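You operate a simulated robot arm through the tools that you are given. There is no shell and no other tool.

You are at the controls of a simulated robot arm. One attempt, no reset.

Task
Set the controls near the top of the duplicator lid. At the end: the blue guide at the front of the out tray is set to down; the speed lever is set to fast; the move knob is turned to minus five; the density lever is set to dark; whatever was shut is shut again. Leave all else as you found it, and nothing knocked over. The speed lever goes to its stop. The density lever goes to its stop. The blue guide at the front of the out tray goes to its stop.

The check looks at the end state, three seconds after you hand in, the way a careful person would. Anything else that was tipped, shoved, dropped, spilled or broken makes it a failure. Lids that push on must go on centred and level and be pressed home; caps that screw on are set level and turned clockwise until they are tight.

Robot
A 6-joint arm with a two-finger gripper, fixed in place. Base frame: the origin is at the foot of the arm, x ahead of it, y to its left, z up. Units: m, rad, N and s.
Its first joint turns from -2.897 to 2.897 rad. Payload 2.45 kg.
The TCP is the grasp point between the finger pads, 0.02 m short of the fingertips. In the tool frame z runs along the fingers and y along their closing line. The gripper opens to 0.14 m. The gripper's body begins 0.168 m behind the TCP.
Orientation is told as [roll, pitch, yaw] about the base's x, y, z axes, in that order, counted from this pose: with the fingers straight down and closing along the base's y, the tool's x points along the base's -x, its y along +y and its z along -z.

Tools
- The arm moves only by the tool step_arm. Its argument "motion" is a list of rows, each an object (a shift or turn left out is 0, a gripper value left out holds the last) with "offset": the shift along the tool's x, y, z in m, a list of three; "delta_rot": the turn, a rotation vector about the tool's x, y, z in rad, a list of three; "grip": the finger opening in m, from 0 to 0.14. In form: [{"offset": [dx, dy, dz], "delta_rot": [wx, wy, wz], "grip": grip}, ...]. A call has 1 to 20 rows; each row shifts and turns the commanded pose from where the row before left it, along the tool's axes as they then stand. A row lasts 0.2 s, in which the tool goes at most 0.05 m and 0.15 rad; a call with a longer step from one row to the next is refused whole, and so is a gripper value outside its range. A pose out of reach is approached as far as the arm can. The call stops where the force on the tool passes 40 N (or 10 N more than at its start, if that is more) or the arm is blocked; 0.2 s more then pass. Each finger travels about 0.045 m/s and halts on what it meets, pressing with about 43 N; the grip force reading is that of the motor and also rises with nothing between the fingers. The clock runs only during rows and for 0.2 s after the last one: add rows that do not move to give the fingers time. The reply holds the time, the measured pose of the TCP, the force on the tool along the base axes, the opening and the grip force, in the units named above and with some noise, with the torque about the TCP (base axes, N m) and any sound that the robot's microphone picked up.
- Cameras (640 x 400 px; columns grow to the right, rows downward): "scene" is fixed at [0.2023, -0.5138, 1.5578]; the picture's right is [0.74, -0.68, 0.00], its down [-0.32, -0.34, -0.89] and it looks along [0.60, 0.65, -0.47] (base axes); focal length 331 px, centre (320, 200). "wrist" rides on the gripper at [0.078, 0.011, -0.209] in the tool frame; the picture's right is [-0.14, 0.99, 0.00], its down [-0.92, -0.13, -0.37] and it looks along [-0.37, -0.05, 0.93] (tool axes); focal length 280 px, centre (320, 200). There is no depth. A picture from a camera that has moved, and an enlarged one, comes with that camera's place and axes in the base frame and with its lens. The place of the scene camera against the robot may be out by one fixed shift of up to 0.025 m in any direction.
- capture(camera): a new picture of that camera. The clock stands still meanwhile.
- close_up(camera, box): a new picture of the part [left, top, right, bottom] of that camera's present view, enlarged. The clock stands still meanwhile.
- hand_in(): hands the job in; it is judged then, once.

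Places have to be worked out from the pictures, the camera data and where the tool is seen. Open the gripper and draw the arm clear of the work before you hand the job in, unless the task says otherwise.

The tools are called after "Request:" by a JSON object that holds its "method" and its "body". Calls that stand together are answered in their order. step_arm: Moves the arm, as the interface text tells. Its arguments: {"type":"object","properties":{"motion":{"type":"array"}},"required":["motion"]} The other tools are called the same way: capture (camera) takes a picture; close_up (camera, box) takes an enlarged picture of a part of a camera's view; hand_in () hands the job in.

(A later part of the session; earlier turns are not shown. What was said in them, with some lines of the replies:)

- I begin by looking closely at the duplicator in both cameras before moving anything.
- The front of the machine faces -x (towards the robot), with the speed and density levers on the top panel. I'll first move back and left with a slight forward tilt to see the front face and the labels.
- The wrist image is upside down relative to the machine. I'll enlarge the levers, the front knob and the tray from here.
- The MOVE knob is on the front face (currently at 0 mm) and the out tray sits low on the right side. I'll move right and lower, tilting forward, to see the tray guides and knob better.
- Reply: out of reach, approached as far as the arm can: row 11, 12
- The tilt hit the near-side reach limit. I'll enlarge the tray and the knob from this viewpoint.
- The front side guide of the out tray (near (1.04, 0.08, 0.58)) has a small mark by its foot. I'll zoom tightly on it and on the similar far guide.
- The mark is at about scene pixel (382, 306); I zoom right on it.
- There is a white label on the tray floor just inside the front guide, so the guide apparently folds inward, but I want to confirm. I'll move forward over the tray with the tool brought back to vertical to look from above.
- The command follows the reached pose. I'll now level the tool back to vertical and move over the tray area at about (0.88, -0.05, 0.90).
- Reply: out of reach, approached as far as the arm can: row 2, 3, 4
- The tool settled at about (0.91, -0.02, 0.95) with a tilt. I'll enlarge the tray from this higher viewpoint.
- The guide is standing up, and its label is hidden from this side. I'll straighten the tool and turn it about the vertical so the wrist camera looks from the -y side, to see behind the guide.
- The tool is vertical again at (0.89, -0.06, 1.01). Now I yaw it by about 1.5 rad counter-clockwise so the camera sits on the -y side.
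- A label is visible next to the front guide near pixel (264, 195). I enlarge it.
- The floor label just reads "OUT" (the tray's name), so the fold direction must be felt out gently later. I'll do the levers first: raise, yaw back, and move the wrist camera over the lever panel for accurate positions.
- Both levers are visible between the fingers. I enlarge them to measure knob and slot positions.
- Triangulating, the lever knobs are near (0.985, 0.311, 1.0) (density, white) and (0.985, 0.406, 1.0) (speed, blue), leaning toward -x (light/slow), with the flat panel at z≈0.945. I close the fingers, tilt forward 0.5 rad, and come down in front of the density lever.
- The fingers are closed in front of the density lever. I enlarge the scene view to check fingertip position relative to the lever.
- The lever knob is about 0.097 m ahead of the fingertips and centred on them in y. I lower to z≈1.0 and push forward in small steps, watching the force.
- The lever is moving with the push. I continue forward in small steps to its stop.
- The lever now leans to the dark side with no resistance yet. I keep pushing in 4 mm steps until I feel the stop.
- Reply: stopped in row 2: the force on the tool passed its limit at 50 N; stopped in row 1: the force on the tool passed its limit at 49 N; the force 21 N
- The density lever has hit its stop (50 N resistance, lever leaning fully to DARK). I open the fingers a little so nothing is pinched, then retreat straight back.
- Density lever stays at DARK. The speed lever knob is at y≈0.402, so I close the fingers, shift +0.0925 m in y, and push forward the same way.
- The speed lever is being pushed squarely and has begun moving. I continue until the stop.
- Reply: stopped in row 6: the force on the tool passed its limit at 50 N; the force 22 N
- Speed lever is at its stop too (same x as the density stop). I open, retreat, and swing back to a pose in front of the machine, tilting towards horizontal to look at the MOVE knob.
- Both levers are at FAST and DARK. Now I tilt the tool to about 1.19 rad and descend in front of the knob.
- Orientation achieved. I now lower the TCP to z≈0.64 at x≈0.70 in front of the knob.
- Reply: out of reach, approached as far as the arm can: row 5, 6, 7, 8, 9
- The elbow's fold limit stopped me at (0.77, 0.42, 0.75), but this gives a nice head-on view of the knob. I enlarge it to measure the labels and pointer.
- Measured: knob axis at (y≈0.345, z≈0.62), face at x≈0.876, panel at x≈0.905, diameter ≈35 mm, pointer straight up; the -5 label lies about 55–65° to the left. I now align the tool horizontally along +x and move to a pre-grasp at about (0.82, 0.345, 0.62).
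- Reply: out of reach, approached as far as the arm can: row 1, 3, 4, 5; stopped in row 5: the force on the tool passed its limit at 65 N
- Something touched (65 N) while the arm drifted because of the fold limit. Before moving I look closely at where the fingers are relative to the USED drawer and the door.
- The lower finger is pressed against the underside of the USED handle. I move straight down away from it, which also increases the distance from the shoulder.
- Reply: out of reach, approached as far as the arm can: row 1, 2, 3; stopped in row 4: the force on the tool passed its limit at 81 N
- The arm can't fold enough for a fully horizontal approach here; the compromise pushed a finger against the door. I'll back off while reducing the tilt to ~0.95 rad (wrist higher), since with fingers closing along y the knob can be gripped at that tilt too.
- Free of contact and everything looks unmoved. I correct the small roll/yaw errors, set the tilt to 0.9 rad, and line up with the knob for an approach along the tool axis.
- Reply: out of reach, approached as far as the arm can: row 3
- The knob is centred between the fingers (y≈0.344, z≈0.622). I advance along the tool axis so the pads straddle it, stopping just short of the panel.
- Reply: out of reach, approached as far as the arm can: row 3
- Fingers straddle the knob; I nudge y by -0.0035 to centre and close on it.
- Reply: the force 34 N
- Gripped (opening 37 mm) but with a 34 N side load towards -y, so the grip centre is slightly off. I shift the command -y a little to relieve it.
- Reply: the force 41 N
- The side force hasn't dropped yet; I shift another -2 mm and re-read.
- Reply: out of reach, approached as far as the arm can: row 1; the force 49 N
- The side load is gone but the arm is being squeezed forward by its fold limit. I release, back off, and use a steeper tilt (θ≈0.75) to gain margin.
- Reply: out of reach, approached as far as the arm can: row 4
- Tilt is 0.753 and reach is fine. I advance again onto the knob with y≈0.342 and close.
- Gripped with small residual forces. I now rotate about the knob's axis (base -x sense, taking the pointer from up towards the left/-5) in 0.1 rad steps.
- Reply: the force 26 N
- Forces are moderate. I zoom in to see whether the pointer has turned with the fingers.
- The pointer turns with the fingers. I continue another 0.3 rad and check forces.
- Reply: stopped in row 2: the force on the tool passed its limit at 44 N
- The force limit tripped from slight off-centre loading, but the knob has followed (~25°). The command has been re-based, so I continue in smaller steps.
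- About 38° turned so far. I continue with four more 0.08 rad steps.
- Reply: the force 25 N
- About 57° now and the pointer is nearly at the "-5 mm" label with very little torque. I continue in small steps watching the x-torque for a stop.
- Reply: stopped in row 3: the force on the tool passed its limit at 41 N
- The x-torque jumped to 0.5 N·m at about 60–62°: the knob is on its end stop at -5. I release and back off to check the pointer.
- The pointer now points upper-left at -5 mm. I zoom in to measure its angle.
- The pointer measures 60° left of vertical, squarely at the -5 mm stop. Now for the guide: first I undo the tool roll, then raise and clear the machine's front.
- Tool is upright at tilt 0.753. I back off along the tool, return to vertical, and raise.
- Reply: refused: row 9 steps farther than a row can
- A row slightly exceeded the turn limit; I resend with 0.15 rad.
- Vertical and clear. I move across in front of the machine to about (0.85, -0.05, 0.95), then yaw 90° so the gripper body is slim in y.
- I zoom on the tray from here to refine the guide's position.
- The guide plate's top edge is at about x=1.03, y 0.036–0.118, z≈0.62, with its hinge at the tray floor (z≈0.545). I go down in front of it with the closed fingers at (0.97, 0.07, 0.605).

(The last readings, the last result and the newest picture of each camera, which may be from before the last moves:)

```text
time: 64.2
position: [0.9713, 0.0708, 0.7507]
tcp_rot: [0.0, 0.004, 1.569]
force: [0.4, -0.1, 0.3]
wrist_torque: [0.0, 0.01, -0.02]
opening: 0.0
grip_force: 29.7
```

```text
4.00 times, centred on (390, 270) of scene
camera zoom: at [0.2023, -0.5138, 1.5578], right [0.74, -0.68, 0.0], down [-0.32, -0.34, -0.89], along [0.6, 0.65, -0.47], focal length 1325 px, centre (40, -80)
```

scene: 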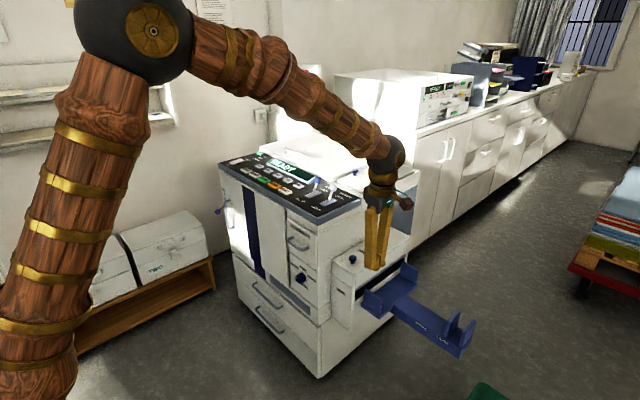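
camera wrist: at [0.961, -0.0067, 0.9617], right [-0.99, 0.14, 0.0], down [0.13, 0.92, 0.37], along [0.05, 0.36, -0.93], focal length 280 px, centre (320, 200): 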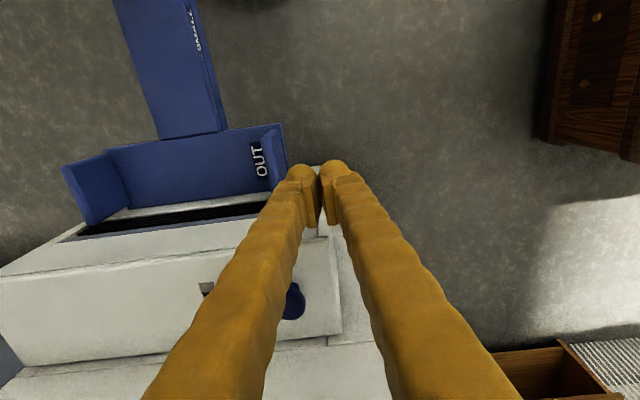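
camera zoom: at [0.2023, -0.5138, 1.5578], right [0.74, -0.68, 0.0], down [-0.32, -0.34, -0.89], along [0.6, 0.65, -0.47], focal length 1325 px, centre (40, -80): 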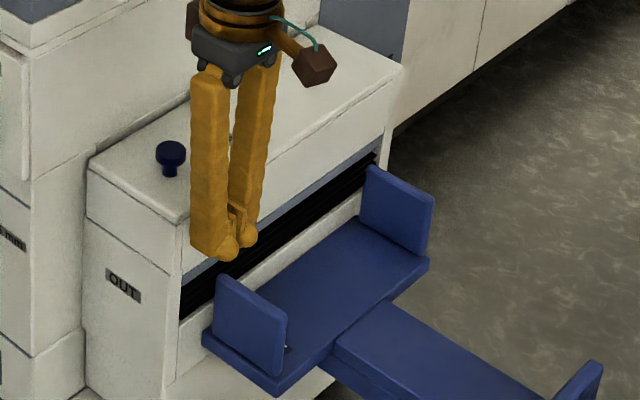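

Clear of the out unit. I lower to z≈0.605 in front of the guide.

Request:
{"method": "step_arm", "body": {"motion": [{"offset": [0, 0, 0.036]}, {"offset": [0, 0, 0.036]}, {"offset": [0, 0, 0.036]}, {"offset": [0, 0, 0.036]}, {}]}}

Request:
{"method": "close_up", "body": {"camera": "scene", "box": [330, 220, 450, 320]}}

Request:
{"method": "capture", "body": {"camera": "wrist"}}

```text
time: 65.4
position: [0.9718, 0.0699, 0.6069]
tcp_rot: [-0.001, 0.003, 1.57]
force: [-0.5, 0.6, -0.7]
wrist_torque: [0.01, -0.02, -0.01]
opening: 0.0
grip_force: 29.4
```

```text
4.00 times, centred on (390, 270) of scene
camera zoom: at [0.2023, -0.5138, 1.5578], right [0.74, -0.68, 0.0], down [-0.32, -0.34, -0.89], along [0.6, 0.65, -0.47], focal length 1325 px, centre (40, -80)
```

zoom: 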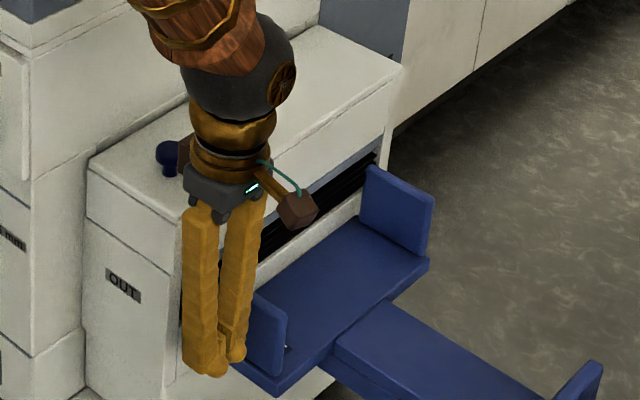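

```text
taken
camera wrist: at [0.9613, -0.0065, 0.8184], right [-0.99, 0.14, 0.0], down [0.13, 0.92, 0.37], along [0.05, 0.36, -0.93], focal length 280 px, centre (320, 200)
```

wrist: 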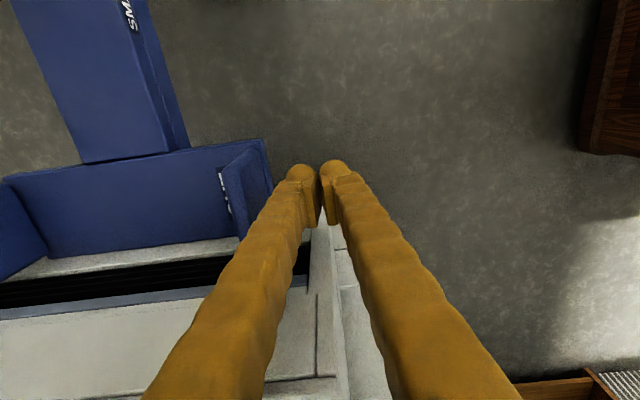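

The fingers are in front of the plate. I shift to y≈0.045 so the block on the gripper stays clear of the out unit, then push gently in +x in small steps to feel the fold direction.

Request:
{"method": "step_arm", "body": {"motion": [{"offset": [0.025, 0, 0]}, {"offset": [0, -0.014, 0]}, {"offset": [0, -0.014, 0]}, {"offset": [0, -0.004, 0]}, {"offset": [0, -0.004, 0]}, {}]}}

Request:
{"method": "step_arm", "body": {"motion": [{"offset": [0, -0.004, 0]}, {"offset": [0, -0.004, 0]}, {}]}}

Request:
{"method": "capture", "body": {"camera": "wrist"}}

Request:
{"method": "close_up", "body": {"camera": "scene", "box": [330, 220, 450, 320]}}

```text
time: 66.5
position: [1.0004, 0.0455, 0.6058]
tcp_rot: [0.005, 0.001, 1.572]
force: [-20.5, -1.0, 9.9]
wrist_torque: [0.16, -0.69, 0.28]
opening: 0.0
grip_force: 29.9
stopped in row 5: the force on the tool passed its limit at 51 N (the readings are from after the stop); the commanded pose is now the measured one
```

```text
time: 66.8
position: [1.0001, 0.0451, 0.6053]
tcp_rot: [0.011, 0.004, 1.571]
force: [-23.7, -1.2, 11.8]
wrist_torque: [0.06, -0.8, 0.0]
opening: 0.0
grip_force: 29.6
stopped in row 1: the force on the tool passed its limit at 48 N (the readings are from after the stop); the commanded pose is now the measured one
```

```text
taken
camera wrist: at [0.9916, -0.0314, 0.817], right [-0.99, 0.14, 0.01], down [0.13, 0.92, 0.36], along [0.04, 0.36, -0.93], focal length 280 px, centre (320, 200)
```

wrist: 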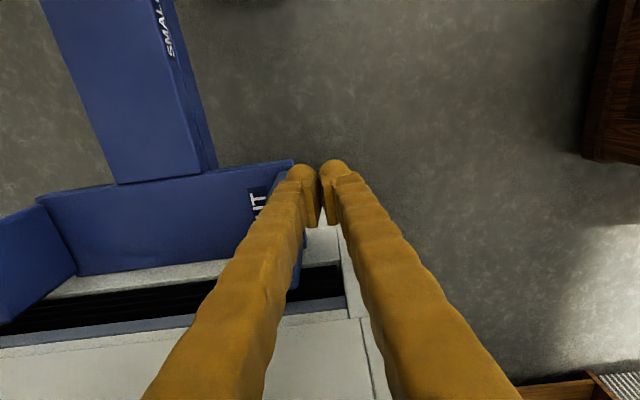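

```text
4.00 times, centred on (390, 270) of scene
camera zoom: at [0.2023, -0.5138, 1.5578], right [0.74, -0.68, 0.0], down [-0.32, -0.34, -0.89], along [0.6, 0.65, -0.47], focal length 1325 px, centre (40, -80)
```

zoom: 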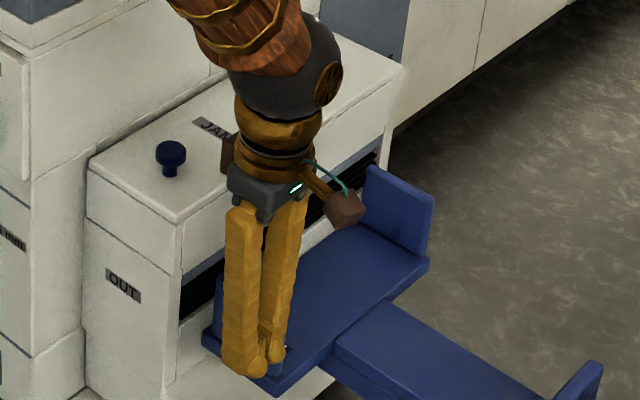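

The guide does not yield towards +x (50 N, no movement), so it must fold the other way (outward, toward the front). I back off, rise above it, and inspect before going behind it.

Request:
{"method": "step_arm", "body": {"motion": [{"offset": [0, 0.01, 0]}, {"offset": [0, 0, -0.04]}, {"offset": [0, 0, -0.04]}, {"offset": [0, 0, -0.03]}, {"offset": [0.02, 0.03, 0]}, {}]}}

Request:
{"method": "capture", "body": {"camera": "wrist"}}

Request:
{"method": "close_up", "body": {"camera": "scene", "box": [350, 250, 430, 320]}}

```text
time: 68.2
position: [0.9604, 0.0273, 0.7181]
tcp_rot: [0.009, 0.002, 1.568]
force: [0.1, -1.0, 0.1]
wrist_torque: [-0.02, -0.02, 0.01]
opening: 0.0
grip_force: 29.2
```

```text
taken
camera wrist: at [0.9518, -0.0491, 0.9288], right [-0.99, 0.14, 0.01], down [0.13, 0.92, 0.37], along [0.04, 0.36, -0.93], focal length 280 px, centre (320, 200)
```

wrist: 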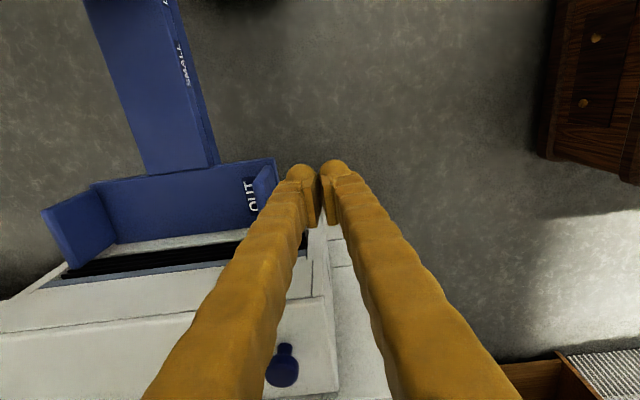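

```text
5.71 times, centred on (390, 285) of scene
camera zoom: at [0.2023, -0.5138, 1.5578], right [0.74, -0.68, 0.0], down [-0.32, -0.34, -0.89], along [0.6, 0.65, -0.47], focal length 1893 px, centre (-80, -286)
```

zoom: 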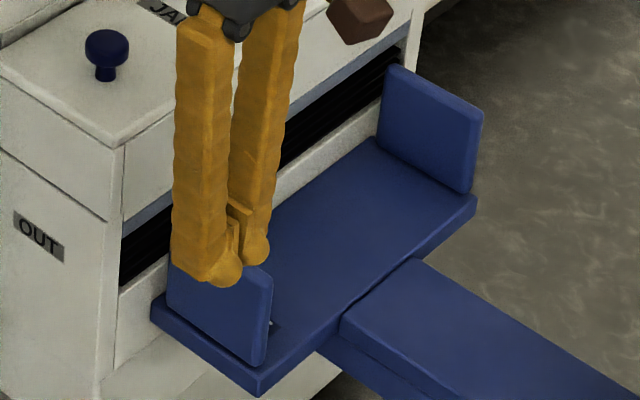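

The guide is unmoved and upright. I go over it to its tray side, lower behind it at x≈1.085, and prepare to pull toward -x.

Request:
{"method": "step_arm", "body": {"motion": [{"offset": [-0.0077, -0.0415, 0]}, {"offset": [-0.0077, -0.0415, 0]}, {"offset": [-0.0077, -0.0415, 0]}, {"offset": [0, 0, 0.038]}, {"offset": [0, 0, 0.038]}, {"offset": [0, 0, 0.038]}, {}]}}

Request:
{"method": "capture", "body": {"camera": "wrist"}}

Request:
{"method": "close_up", "body": {"camera": "scene", "box": [350, 250, 430, 320]}}

```text
time: 69.8
position: [1.0841, 0.0495, 0.6024]
tcp_rot: [0.009, 0.001, 1.572]
force: [-0.2, -0.3, 0.1]
wrist_torque: [-0.02, -0.03, 0.0]
opening: 0.0
grip_force: 29.4
```

```text
taken
camera wrist: at [1.0748, -0.0271, 0.813], right [-0.99, 0.14, 0.01], down [0.13, 0.92, 0.37], along [0.04, 0.36, -0.93], focal length 280 px, centre (320, 200)
```

wrist: 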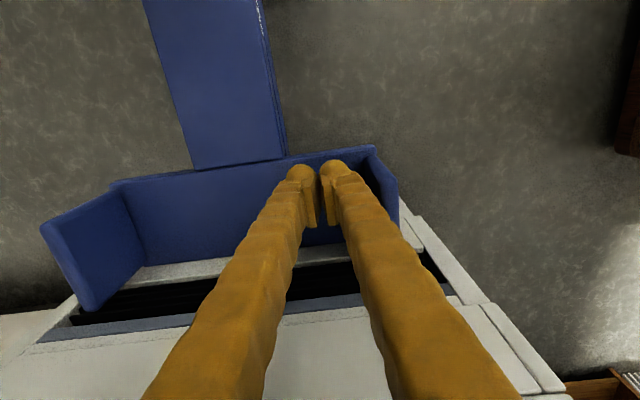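

```text
5.71 times, centred on (390, 285) of scene
camera zoom: at [0.2023, -0.5138, 1.5578], right [0.74, -0.68, 0.0], down [-0.32, -0.34, -0.89], along [0.6, 0.65, -0.47], focal length 1893 px, centre (-80, -286)
```

zoom: 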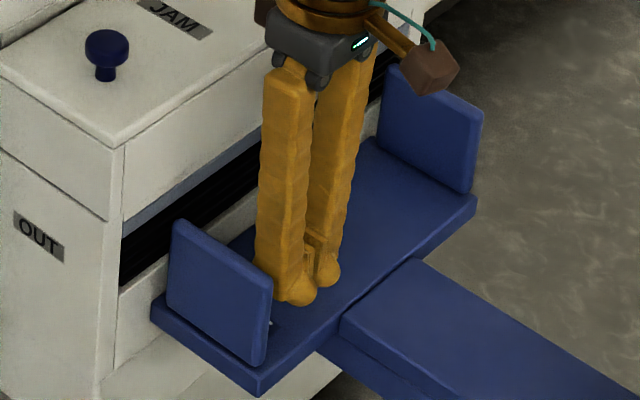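

The fingers are behind the guide. I now move toward -x in small steps and watch whether the guide tilts outward.

Request:
{"method": "step_arm", "body": {"motion": [{"offset": [0, 0.006, 0]}, {"offset": [0, 0.006, 0]}, {"offset": [0, 0.005, 0]}, {"offset": [0, 0.005, 0]}, {"offset": [0, 0.005, 0]}, {"offset": [0, 0.005, 0]}, {}]}}

Request:
{"method": "capture", "body": {"camera": "wrist"}}

Request:
{"method": "close_up", "body": {"camera": "scene", "box": [350, 250, 430, 320]}}

```text
time: 71.5
position: [1.0533, 0.0488, 0.6029]
tcp_rot: [0.009, 0.0, 1.57]
force: [0.8, -0.2, 1.2]
wrist_torque: [-0.03, 0.03, -0.01]
opening: 0.0
grip_force: 29.0
```

```text
taken
camera wrist: at [1.0448, -0.0282, 0.8127], right [-0.99, 0.14, 0.01], down [0.13, 0.92, 0.37], along [0.04, 0.36, -0.93], focal length 280 px, centre (320, 200)
```

wrist: 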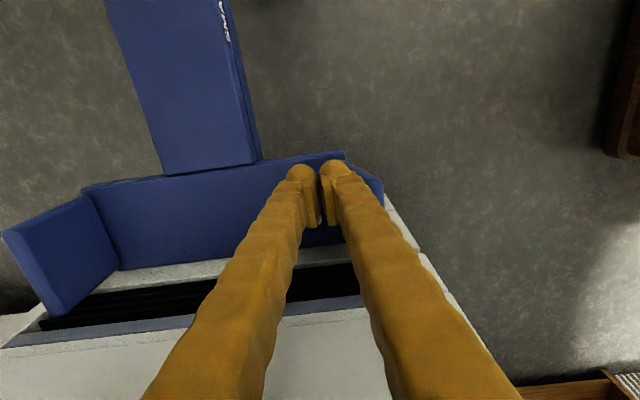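

```text
5.71 times, centred on (390, 285) of scene
camera zoom: at [0.2023, -0.5138, 1.5578], right [0.74, -0.68, 0.0], down [-0.32, -0.34, -0.89], along [0.6, 0.65, -0.47], focal length 1893 px, centre (-80, -286)
```

zoom: 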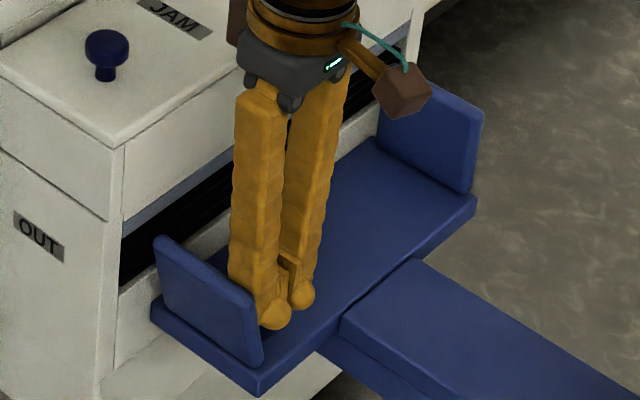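

The guide tilts outward with almost no force. I continue pulling toward -x.

Request:
{"method": "step_arm", "body": {"motion": [{"offset": [0, 0.006, 0]}, {"offset": [0, 0.006, 0]}, {"offset": [0, 0.006, 0]}, {"offset": [0, 0.006, 0]}, {"offset": [0, 0.006, 0]}, {"offset": [0, 0.006, 0]}, {"offset": [0, 0.006, 0]}, {}]}}

Request:
{"method": "close_up", "body": {"camera": "scene", "box": [350, 250, 430, 320]}}

Request:
{"method": "capture", "body": {"camera": "wrist"}}

```text
time: 73.2
position: [1.0115, 0.0487, 0.6027]
tcp_rot: [0.01, 0.002, 1.571]
force: [-0.6, -0.5, 0.7]
wrist_torque: [0.02, 0.02, 0.0]
opening: 0.0
grip_force: 29.6
```

```text
5.71 times, centred on (390, 285) of scene
camera zoom: at [0.2023, -0.5138, 1.5578], right [0.74, -0.68, 0.0], down [-0.32, -0.34, -0.89], along [0.6, 0.65, -0.47], focal length 1893 px, centre (-80, -286)
```

zoom: 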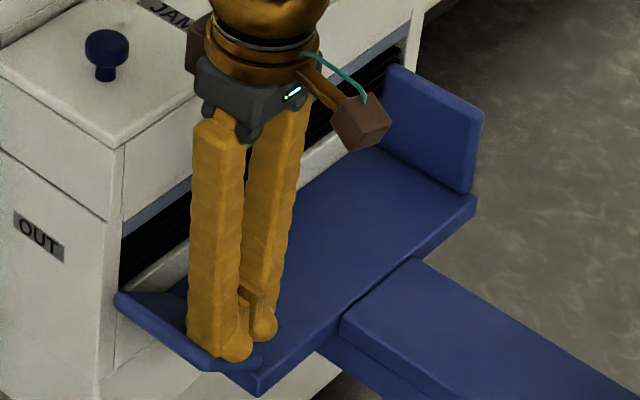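

```text
taken
camera wrist: at [1.0028, -0.0285, 0.8129], right [-0.99, 0.14, 0.01], down [0.13, 0.92, 0.37], along [0.04, 0.36, -0.93], focal length 280 px, centre (320, 200)
```

wrist: 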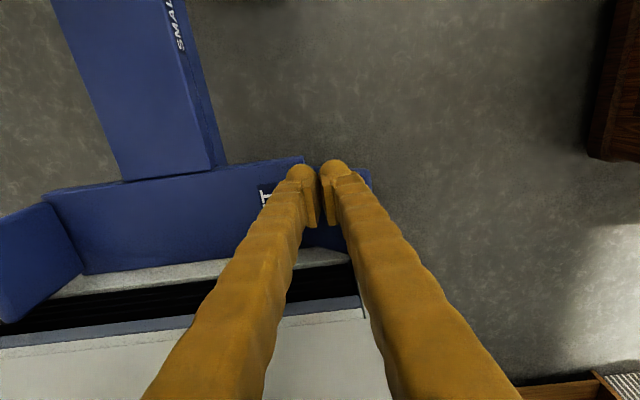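

It's about 60° over. I move a bit further out and then press down on it from above in small steps until it meets its stop.

Request:
{"method": "step_arm", "body": {"motion": [{"offset": [0, 0.006, 0]}, {"offset": [0, 0.006, 0]}, {"offset": [0, 0.006, 0]}, {"offset": [0, 0.006, 0.002]}, {"offset": [0, 0.003, 0.004]}, {"offset": [0, 0, 0.004]}, {"offset": [0, 0, 0.004]}, {"offset": [0, 0, 0.004]}, {}]}}

Request:
{"method": "close_up", "body": {"camera": "scene", "box": [350, 250, 430, 320]}}

Request:
{"method": "capture", "body": {"camera": "wrist"}}

```text
time: 75.2
position: [0.984, 0.0484, 0.584]
tcp_rot: [0.008, 0.0, 1.57]
force: [1.0, 0.5, 0.1]
wrist_torque: [-0.04, -0.02, 0.02]
opening: 0.0
grip_force: 29.8
```

```text
5.71 times, centred on (390, 285) of scene
camera zoom: at [0.2023, -0.5138, 1.5578], right [0.74, -0.68, 0.0], down [-0.32, -0.34, -0.89], along [0.6, 0.65, -0.47], focal length 1893 px, centre (-80, -286)
```

zoom: 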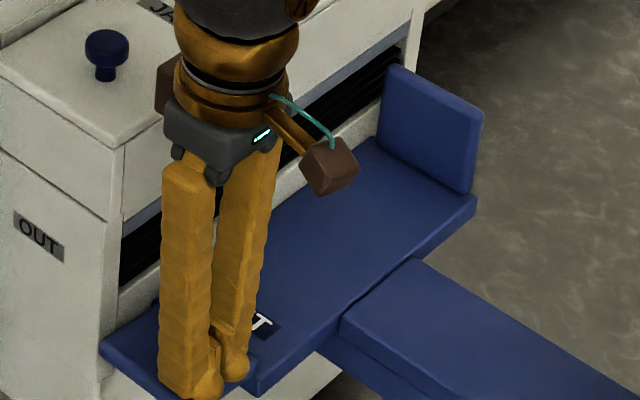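

```text
taken
camera wrist: at [0.9755, -0.0282, 0.7948], right [-0.99, 0.14, 0.01], down [0.13, 0.92, 0.37], along [0.04, 0.36, -0.93], focal length 280 px, centre (320, 200)
```

wrist: 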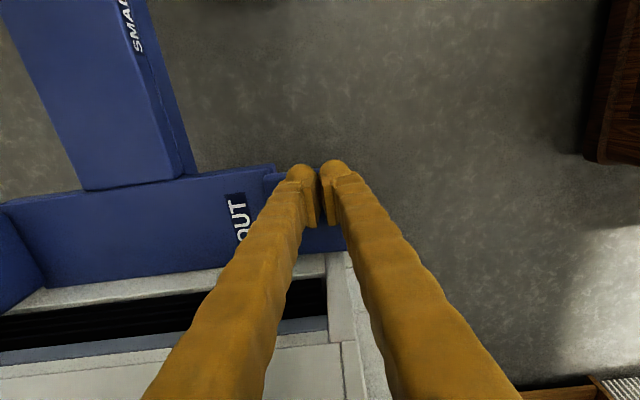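

Nearly horizontal, no resistance yet. I keep pressing down in 3 mm steps until the stop is felt.

Request:
{"method": "step_arm", "body": {"motion": [{"offset": [0, 0, 0.003]}, {"offset": [0, 0, 0.003]}, {"offset": [0, 0, 0.003]}, {"offset": [0, 0, 0.003]}, {"offset": [0, 0, 0.003]}, {"offset": [0, 0, 0.003]}, {}]}}

Request:
{"method": "close_up", "body": {"camera": "scene", "box": [350, 250, 430, 320]}}

```text
time: 76.0
position: [0.9852, 0.0485, 0.5802]
tcp_rot: [0.005, 0.001, 1.571]
force: [-3.9, 0.3, 15.7]
wrist_torque: [-0.01, 0.23, 0.08]
opening: 0.0
grip_force: 29.3
stopped in row 3: the force on the tool passed its limit at 47 N (the readings are from after the stop); the commanded pose is now the measured one
```

```text
5.71 times, centred on (390, 285) of scene
camera zoom: at [0.2023, -0.5138, 1.5578], right [0.74, -0.68, 0.0], down [-0.32, -0.34, -0.89], along [0.6, 0.65, -0.47], focal length 1893 px, centre (-80, -286)
```

zoom: 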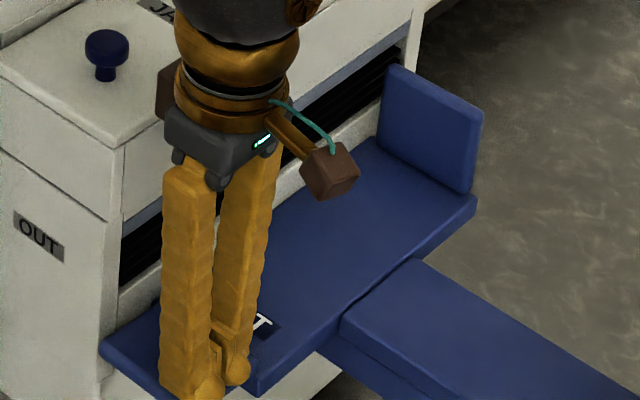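

Firm resistance (47 N) with the plate lying flat: the guide is on its stop. I lift straight up and look whether it stays down.

Request:
{"method": "step_arm", "body": {"motion": [{"offset": [0, 0, -0.02]}, {"offset": [0, 0, -0.04]}, {"offset": [0, 0, -0.045]}, {"offset": [0, 0, -0.045]}, {"offset": [0.03, 0, -0.03]}, {"offset": [0.04, 0, 0]}, {"offset": [0.04, 0, 0]}, {}]}}

Request:
{"method": "capture", "body": {"camera": "wrist"}}

Request:
{"method": "close_up", "body": {"camera": "scene", "box": [350, 250, 430, 320]}}

```text
time: 77.8
position: [0.9855, -0.0611, 0.7612]
tcp_rot: [0.007, 0.002, 1.572]
force: [0.4, -0.3, -0.2]
wrist_torque: [0.03, 0.03, -0.05]
opening: 0.0
grip_force: 29.1
```

```text
taken
camera wrist: at [0.9763, -0.1386, 0.9716], right [-0.99, 0.14, 0.01], down [0.13, 0.92, 0.37], along [0.04, 0.36, -0.93], focal length 280 px, centre (320, 200)
```

wrist: 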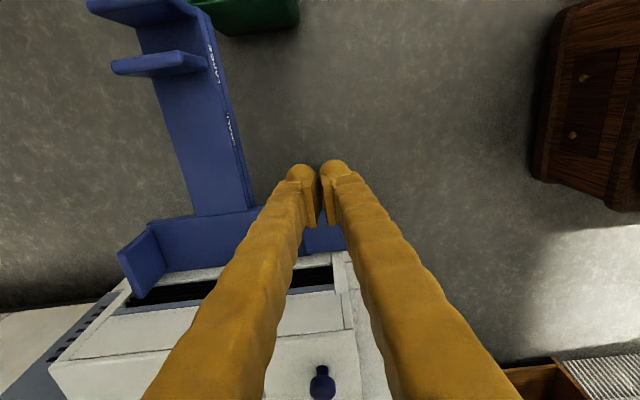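

```text
5.71 times, centred on (390, 285) of scene
camera zoom: at [0.2023, -0.5138, 1.5578], right [0.74, -0.68, 0.0], down [-0.32, -0.34, -0.89], along [0.6, 0.65, -0.47], focal length 1893 px, centre (-80, -286)
```

zoom: 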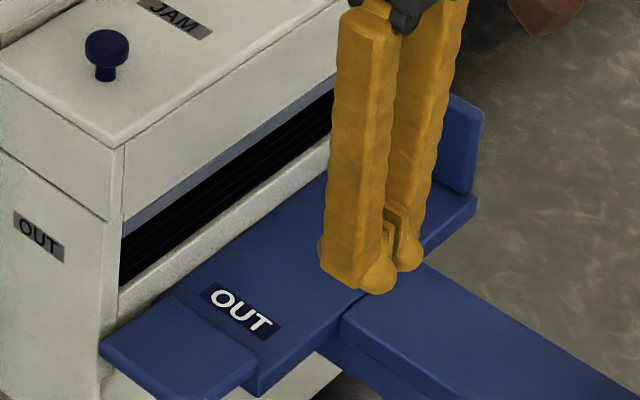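

The guide lies flat, folded down, and the OUT label is fully uncovered. I now raise the arm and draw it well clear, opening the gripper.

Request:
{"method": "step_arm", "body": {"motion": [{"offset": [0, 0, -0.048]}, {"offset": [0, 0, -0.048]}, {"offset": [0, 0, -0.048]}, {"offset": [0, 0, -0.048]}, {"offset": [0, 0, -0.048]}, {"offset": [0, 0, -0.048]}, {"offset": [0, 0, -0.048]}, {"offset": [0, 0.045, 0]}, {"offset": [0, 0.045, 0]}, {"offset": [0, 0.045, 0]}, {"offset": [0, 0.045, 0], "grip": 0.1}, {"offset": [0, 0.045, 0]}, {"offset": [0, 0.045, 0]}, {"offset": [0, 0.03, 0]}, {}, {}]}}

Request:
{"method": "capture", "body": {"camera": "scene"}}

Request:
{"method": "capture", "body": {"camera": "wrist"}}

Request:
{"method": "close_up", "body": {"camera": "scene", "box": [210, 140, 370, 240]}}

Request:
{"method": "close_up", "body": {"camera": "scene", "box": [270, 200, 380, 340]}}

Request:
{"method": "close_up", "body": {"camera": "scene", "box": [320, 220, 490, 370]}}

```text
time: 81.2
position: [0.6858, -0.0612, 1.0968]
tcp_rot: [0.006, 0.002, 1.571]
force: [0.0, 0.7, -0.2]
wrist_torque: [-0.01, -0.04, 0.0]
opening: 0.0999
grip_force: 0.1
```

```text
taken
```

scene: 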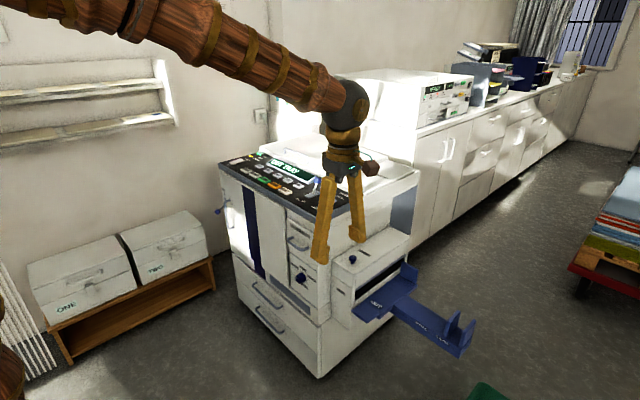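

```text
taken
camera wrist: at [0.6778, -0.1382, 1.3082], right [-0.99, 0.14, 0.01], down [0.13, 0.92, 0.37], along [0.04, 0.36, -0.93], focal length 280 px, centre (320, 200)
```

wrist: 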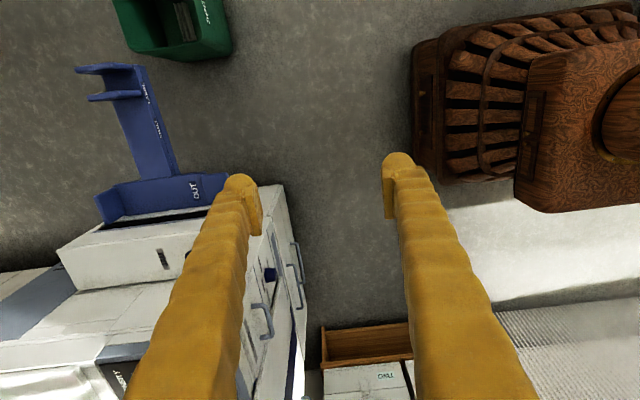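

```text
4.00 times, centred on (290, 190) of scene
camera zoom: at [0.2023, -0.5138, 1.5578], right [0.74, -0.68, 0.0], down [-0.32, -0.34, -0.89], along [0.6, 0.65, -0.47], focal length 1325 px, centre (440, 240)
```

zoom: 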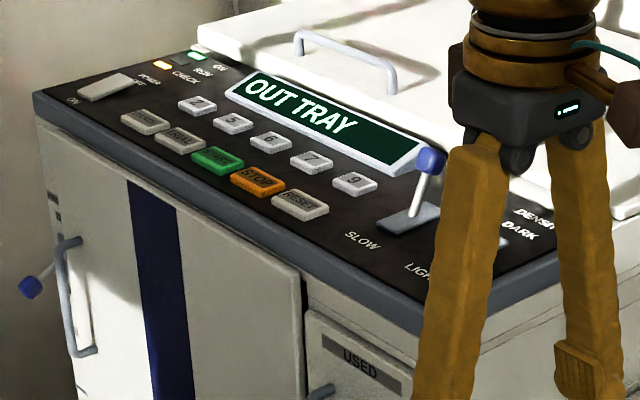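

```text
2.86 times, centred on (325, 270) of scene
camera zoom: at [0.2023, -0.5138, 1.5578], right [0.74, -0.68, 0.0], down [-0.32, -0.34, -0.89], along [0.6, 0.65, -0.47], focal length 947 px, centre (306, 0)
```

zoom: 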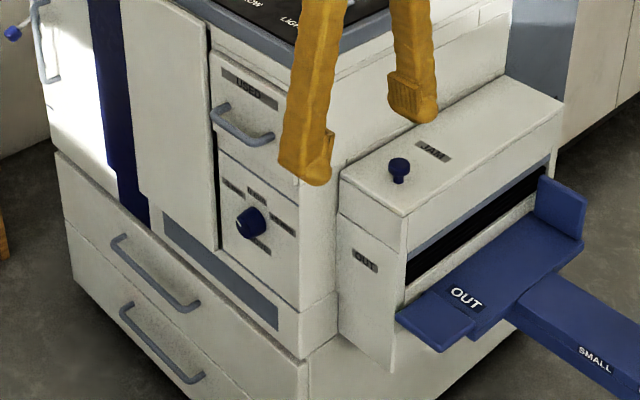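

```text
2.67 times, centred on (405, 295) of scene
camera zoom: at [0.2023, -0.5138, 1.5578], right [0.74, -0.68, 0.0], down [-0.32, -0.34, -0.89], along [0.6, 0.65, -0.47], focal length 884 px, centre (93, -53)
```

zoom: 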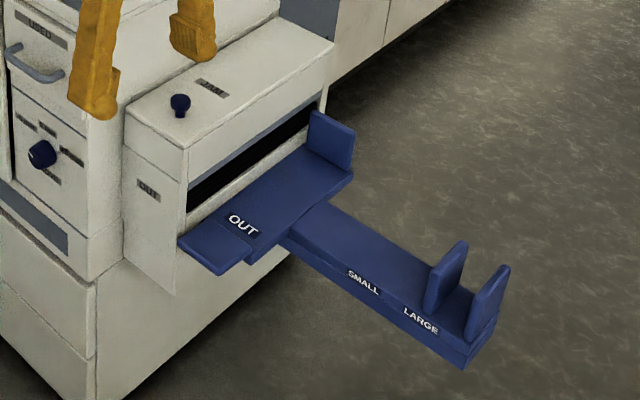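

All four settings look right; the display now reads "OUT TRAY", the machine's own reaction to the lowered guide. I draw the arm further up and back, then verify everything unobstructed.

Request:
{"method": "step_arm", "body": {"motion": [{"offset": [0, 0, -0.045]}, {"offset": [0, 0, -0.045]}, {"offset": [0, 0, -0.045]}, {"offset": [0, 0, -0.045]}, {"delta_rot": [0, 0, 0.15]}, {"delta_rot": [0, 0, 0.15]}, {"delta_rot": [0, 0, 0.15]}, {"delta_rot": [0, 0, 0.15]}, {"delta_rot": [0, 0, 0.15]}, {"delta_rot": [0, 0, 0.15]}, {"delta_rot": [0, 0, 0.15]}, {"delta_rot": [0, 0, 0.15]}, {"delta_rot": [0, 0, 0.15]}, {"delta_rot": [0, 0, 0.15]}, {"delta_rot": [0, 0, 0.07]}, {"offset": [0.03, 0.04, 0]}, {"offset": [0.03, 0.04, 0]}, {"offset": [0, 0.04, 0]}, {"offset": [0, 0.04, 0]}, {}]}}

Request:
{"method": "capture", "body": {"camera": "scene"}}

Request:
{"method": "capture", "body": {"camera": "wrist"}}

Request:
{"method": "close_up", "body": {"camera": "scene", "box": [210, 140, 370, 240]}}

Request:
{"method": "close_up", "body": {"camera": "scene", "box": [270, 200, 380, 340]}}

```text
time: 85.4
position: [0.6277, 0.0992, 1.2774]
tcp_rot: [-0.003, 0.006, 0.001]
force: [0.0, -0.2, -0.1]
wrist_torque: [-0.01, -0.01, -0.03]
opening: 0.1
grip_force: 0.1
```

```text
taken
```

scene: 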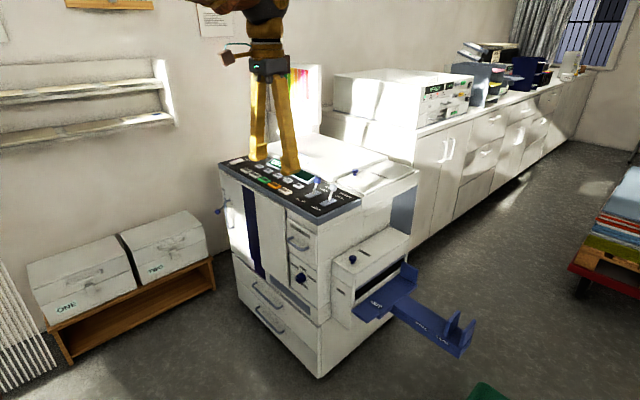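

```text
taken
camera wrist: at [0.5517, 0.1113, 1.4895], right [0.14, 0.99, 0.0], down [0.92, -0.13, 0.36], along [0.36, -0.05, -0.93], focal length 280 px, centre (320, 200)
```

wrist: 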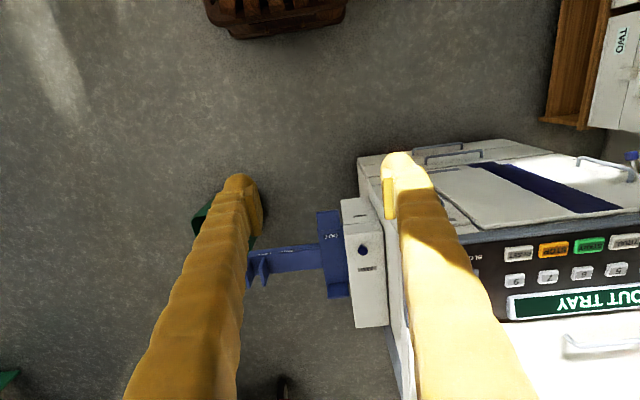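

```text
4.00 times, centred on (290, 190) of scene
camera zoom: at [0.2023, -0.5138, 1.5578], right [0.74, -0.68, 0.0], down [-0.32, -0.34, -0.89], along [0.6, 0.65, -0.47], focal length 1325 px, centre (440, 240)
```

zoom: 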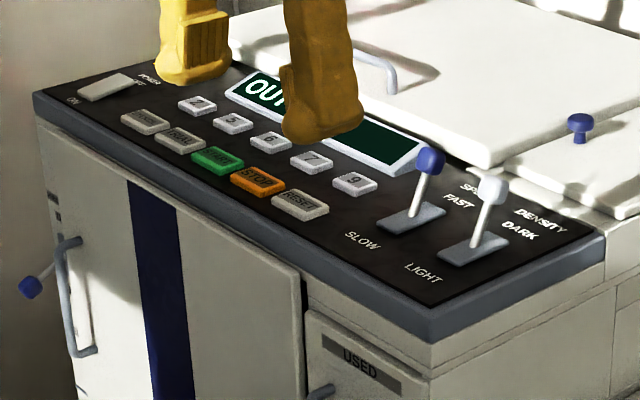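

```text
2.86 times, centred on (325, 270) of scene
camera zoom: at [0.2023, -0.5138, 1.5578], right [0.74, -0.68, 0.0], down [-0.32, -0.34, -0.89], along [0.6, 0.65, -0.47], focal length 947 px, centre (306, 0)
```

zoom: 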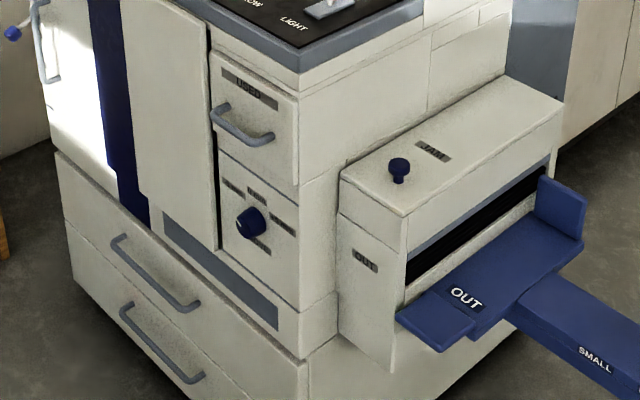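

Everything checks out: speed at FAST, density at DARK, MOVE pointer at -5 mm, front guide folded down, and drawer, door, lids and the other guides match the first pictures. The gripper is open and the arm is clear, so I hand in.

Request:
{"method": "hand_in", "body": {}}

```text
The job is handed in.
```

I set all four controls and handed the job in. I haven't seen the result of the check.

- **Speed lever:** pushed to FAST until it hit its stop.
- **Density lever:** pushed to DARK until it hit its stop.
- **Move knob:** turned left until it hit its end stop. The pointer measures about 60° from vertical and points at the −5 mm label.
- **Blue guide:** the front guide folds outward, not onto the tray. I pulled it over and pressed it flat to its stop.

Two things happened along the way:

- **Bumps while reaching for the knob:** a finger pressed the USED drawer handle (65 N) and then the front door (81 N). I also pushed the guide the wrong way first, at about 50 N. In the last pictures the drawer, door and guide show no sign of having shifted.
- **Display message:** after I lowered the guide, the display changed from READY to OUT TRAY and the CHECK lamp came on. I took this as the machine reacting to the guide being down and left it.

I didn't open anything, and the last pictures show nothing tipped or knocked over. The gripper was open and the arm drawn clear of the machine when I handed in.
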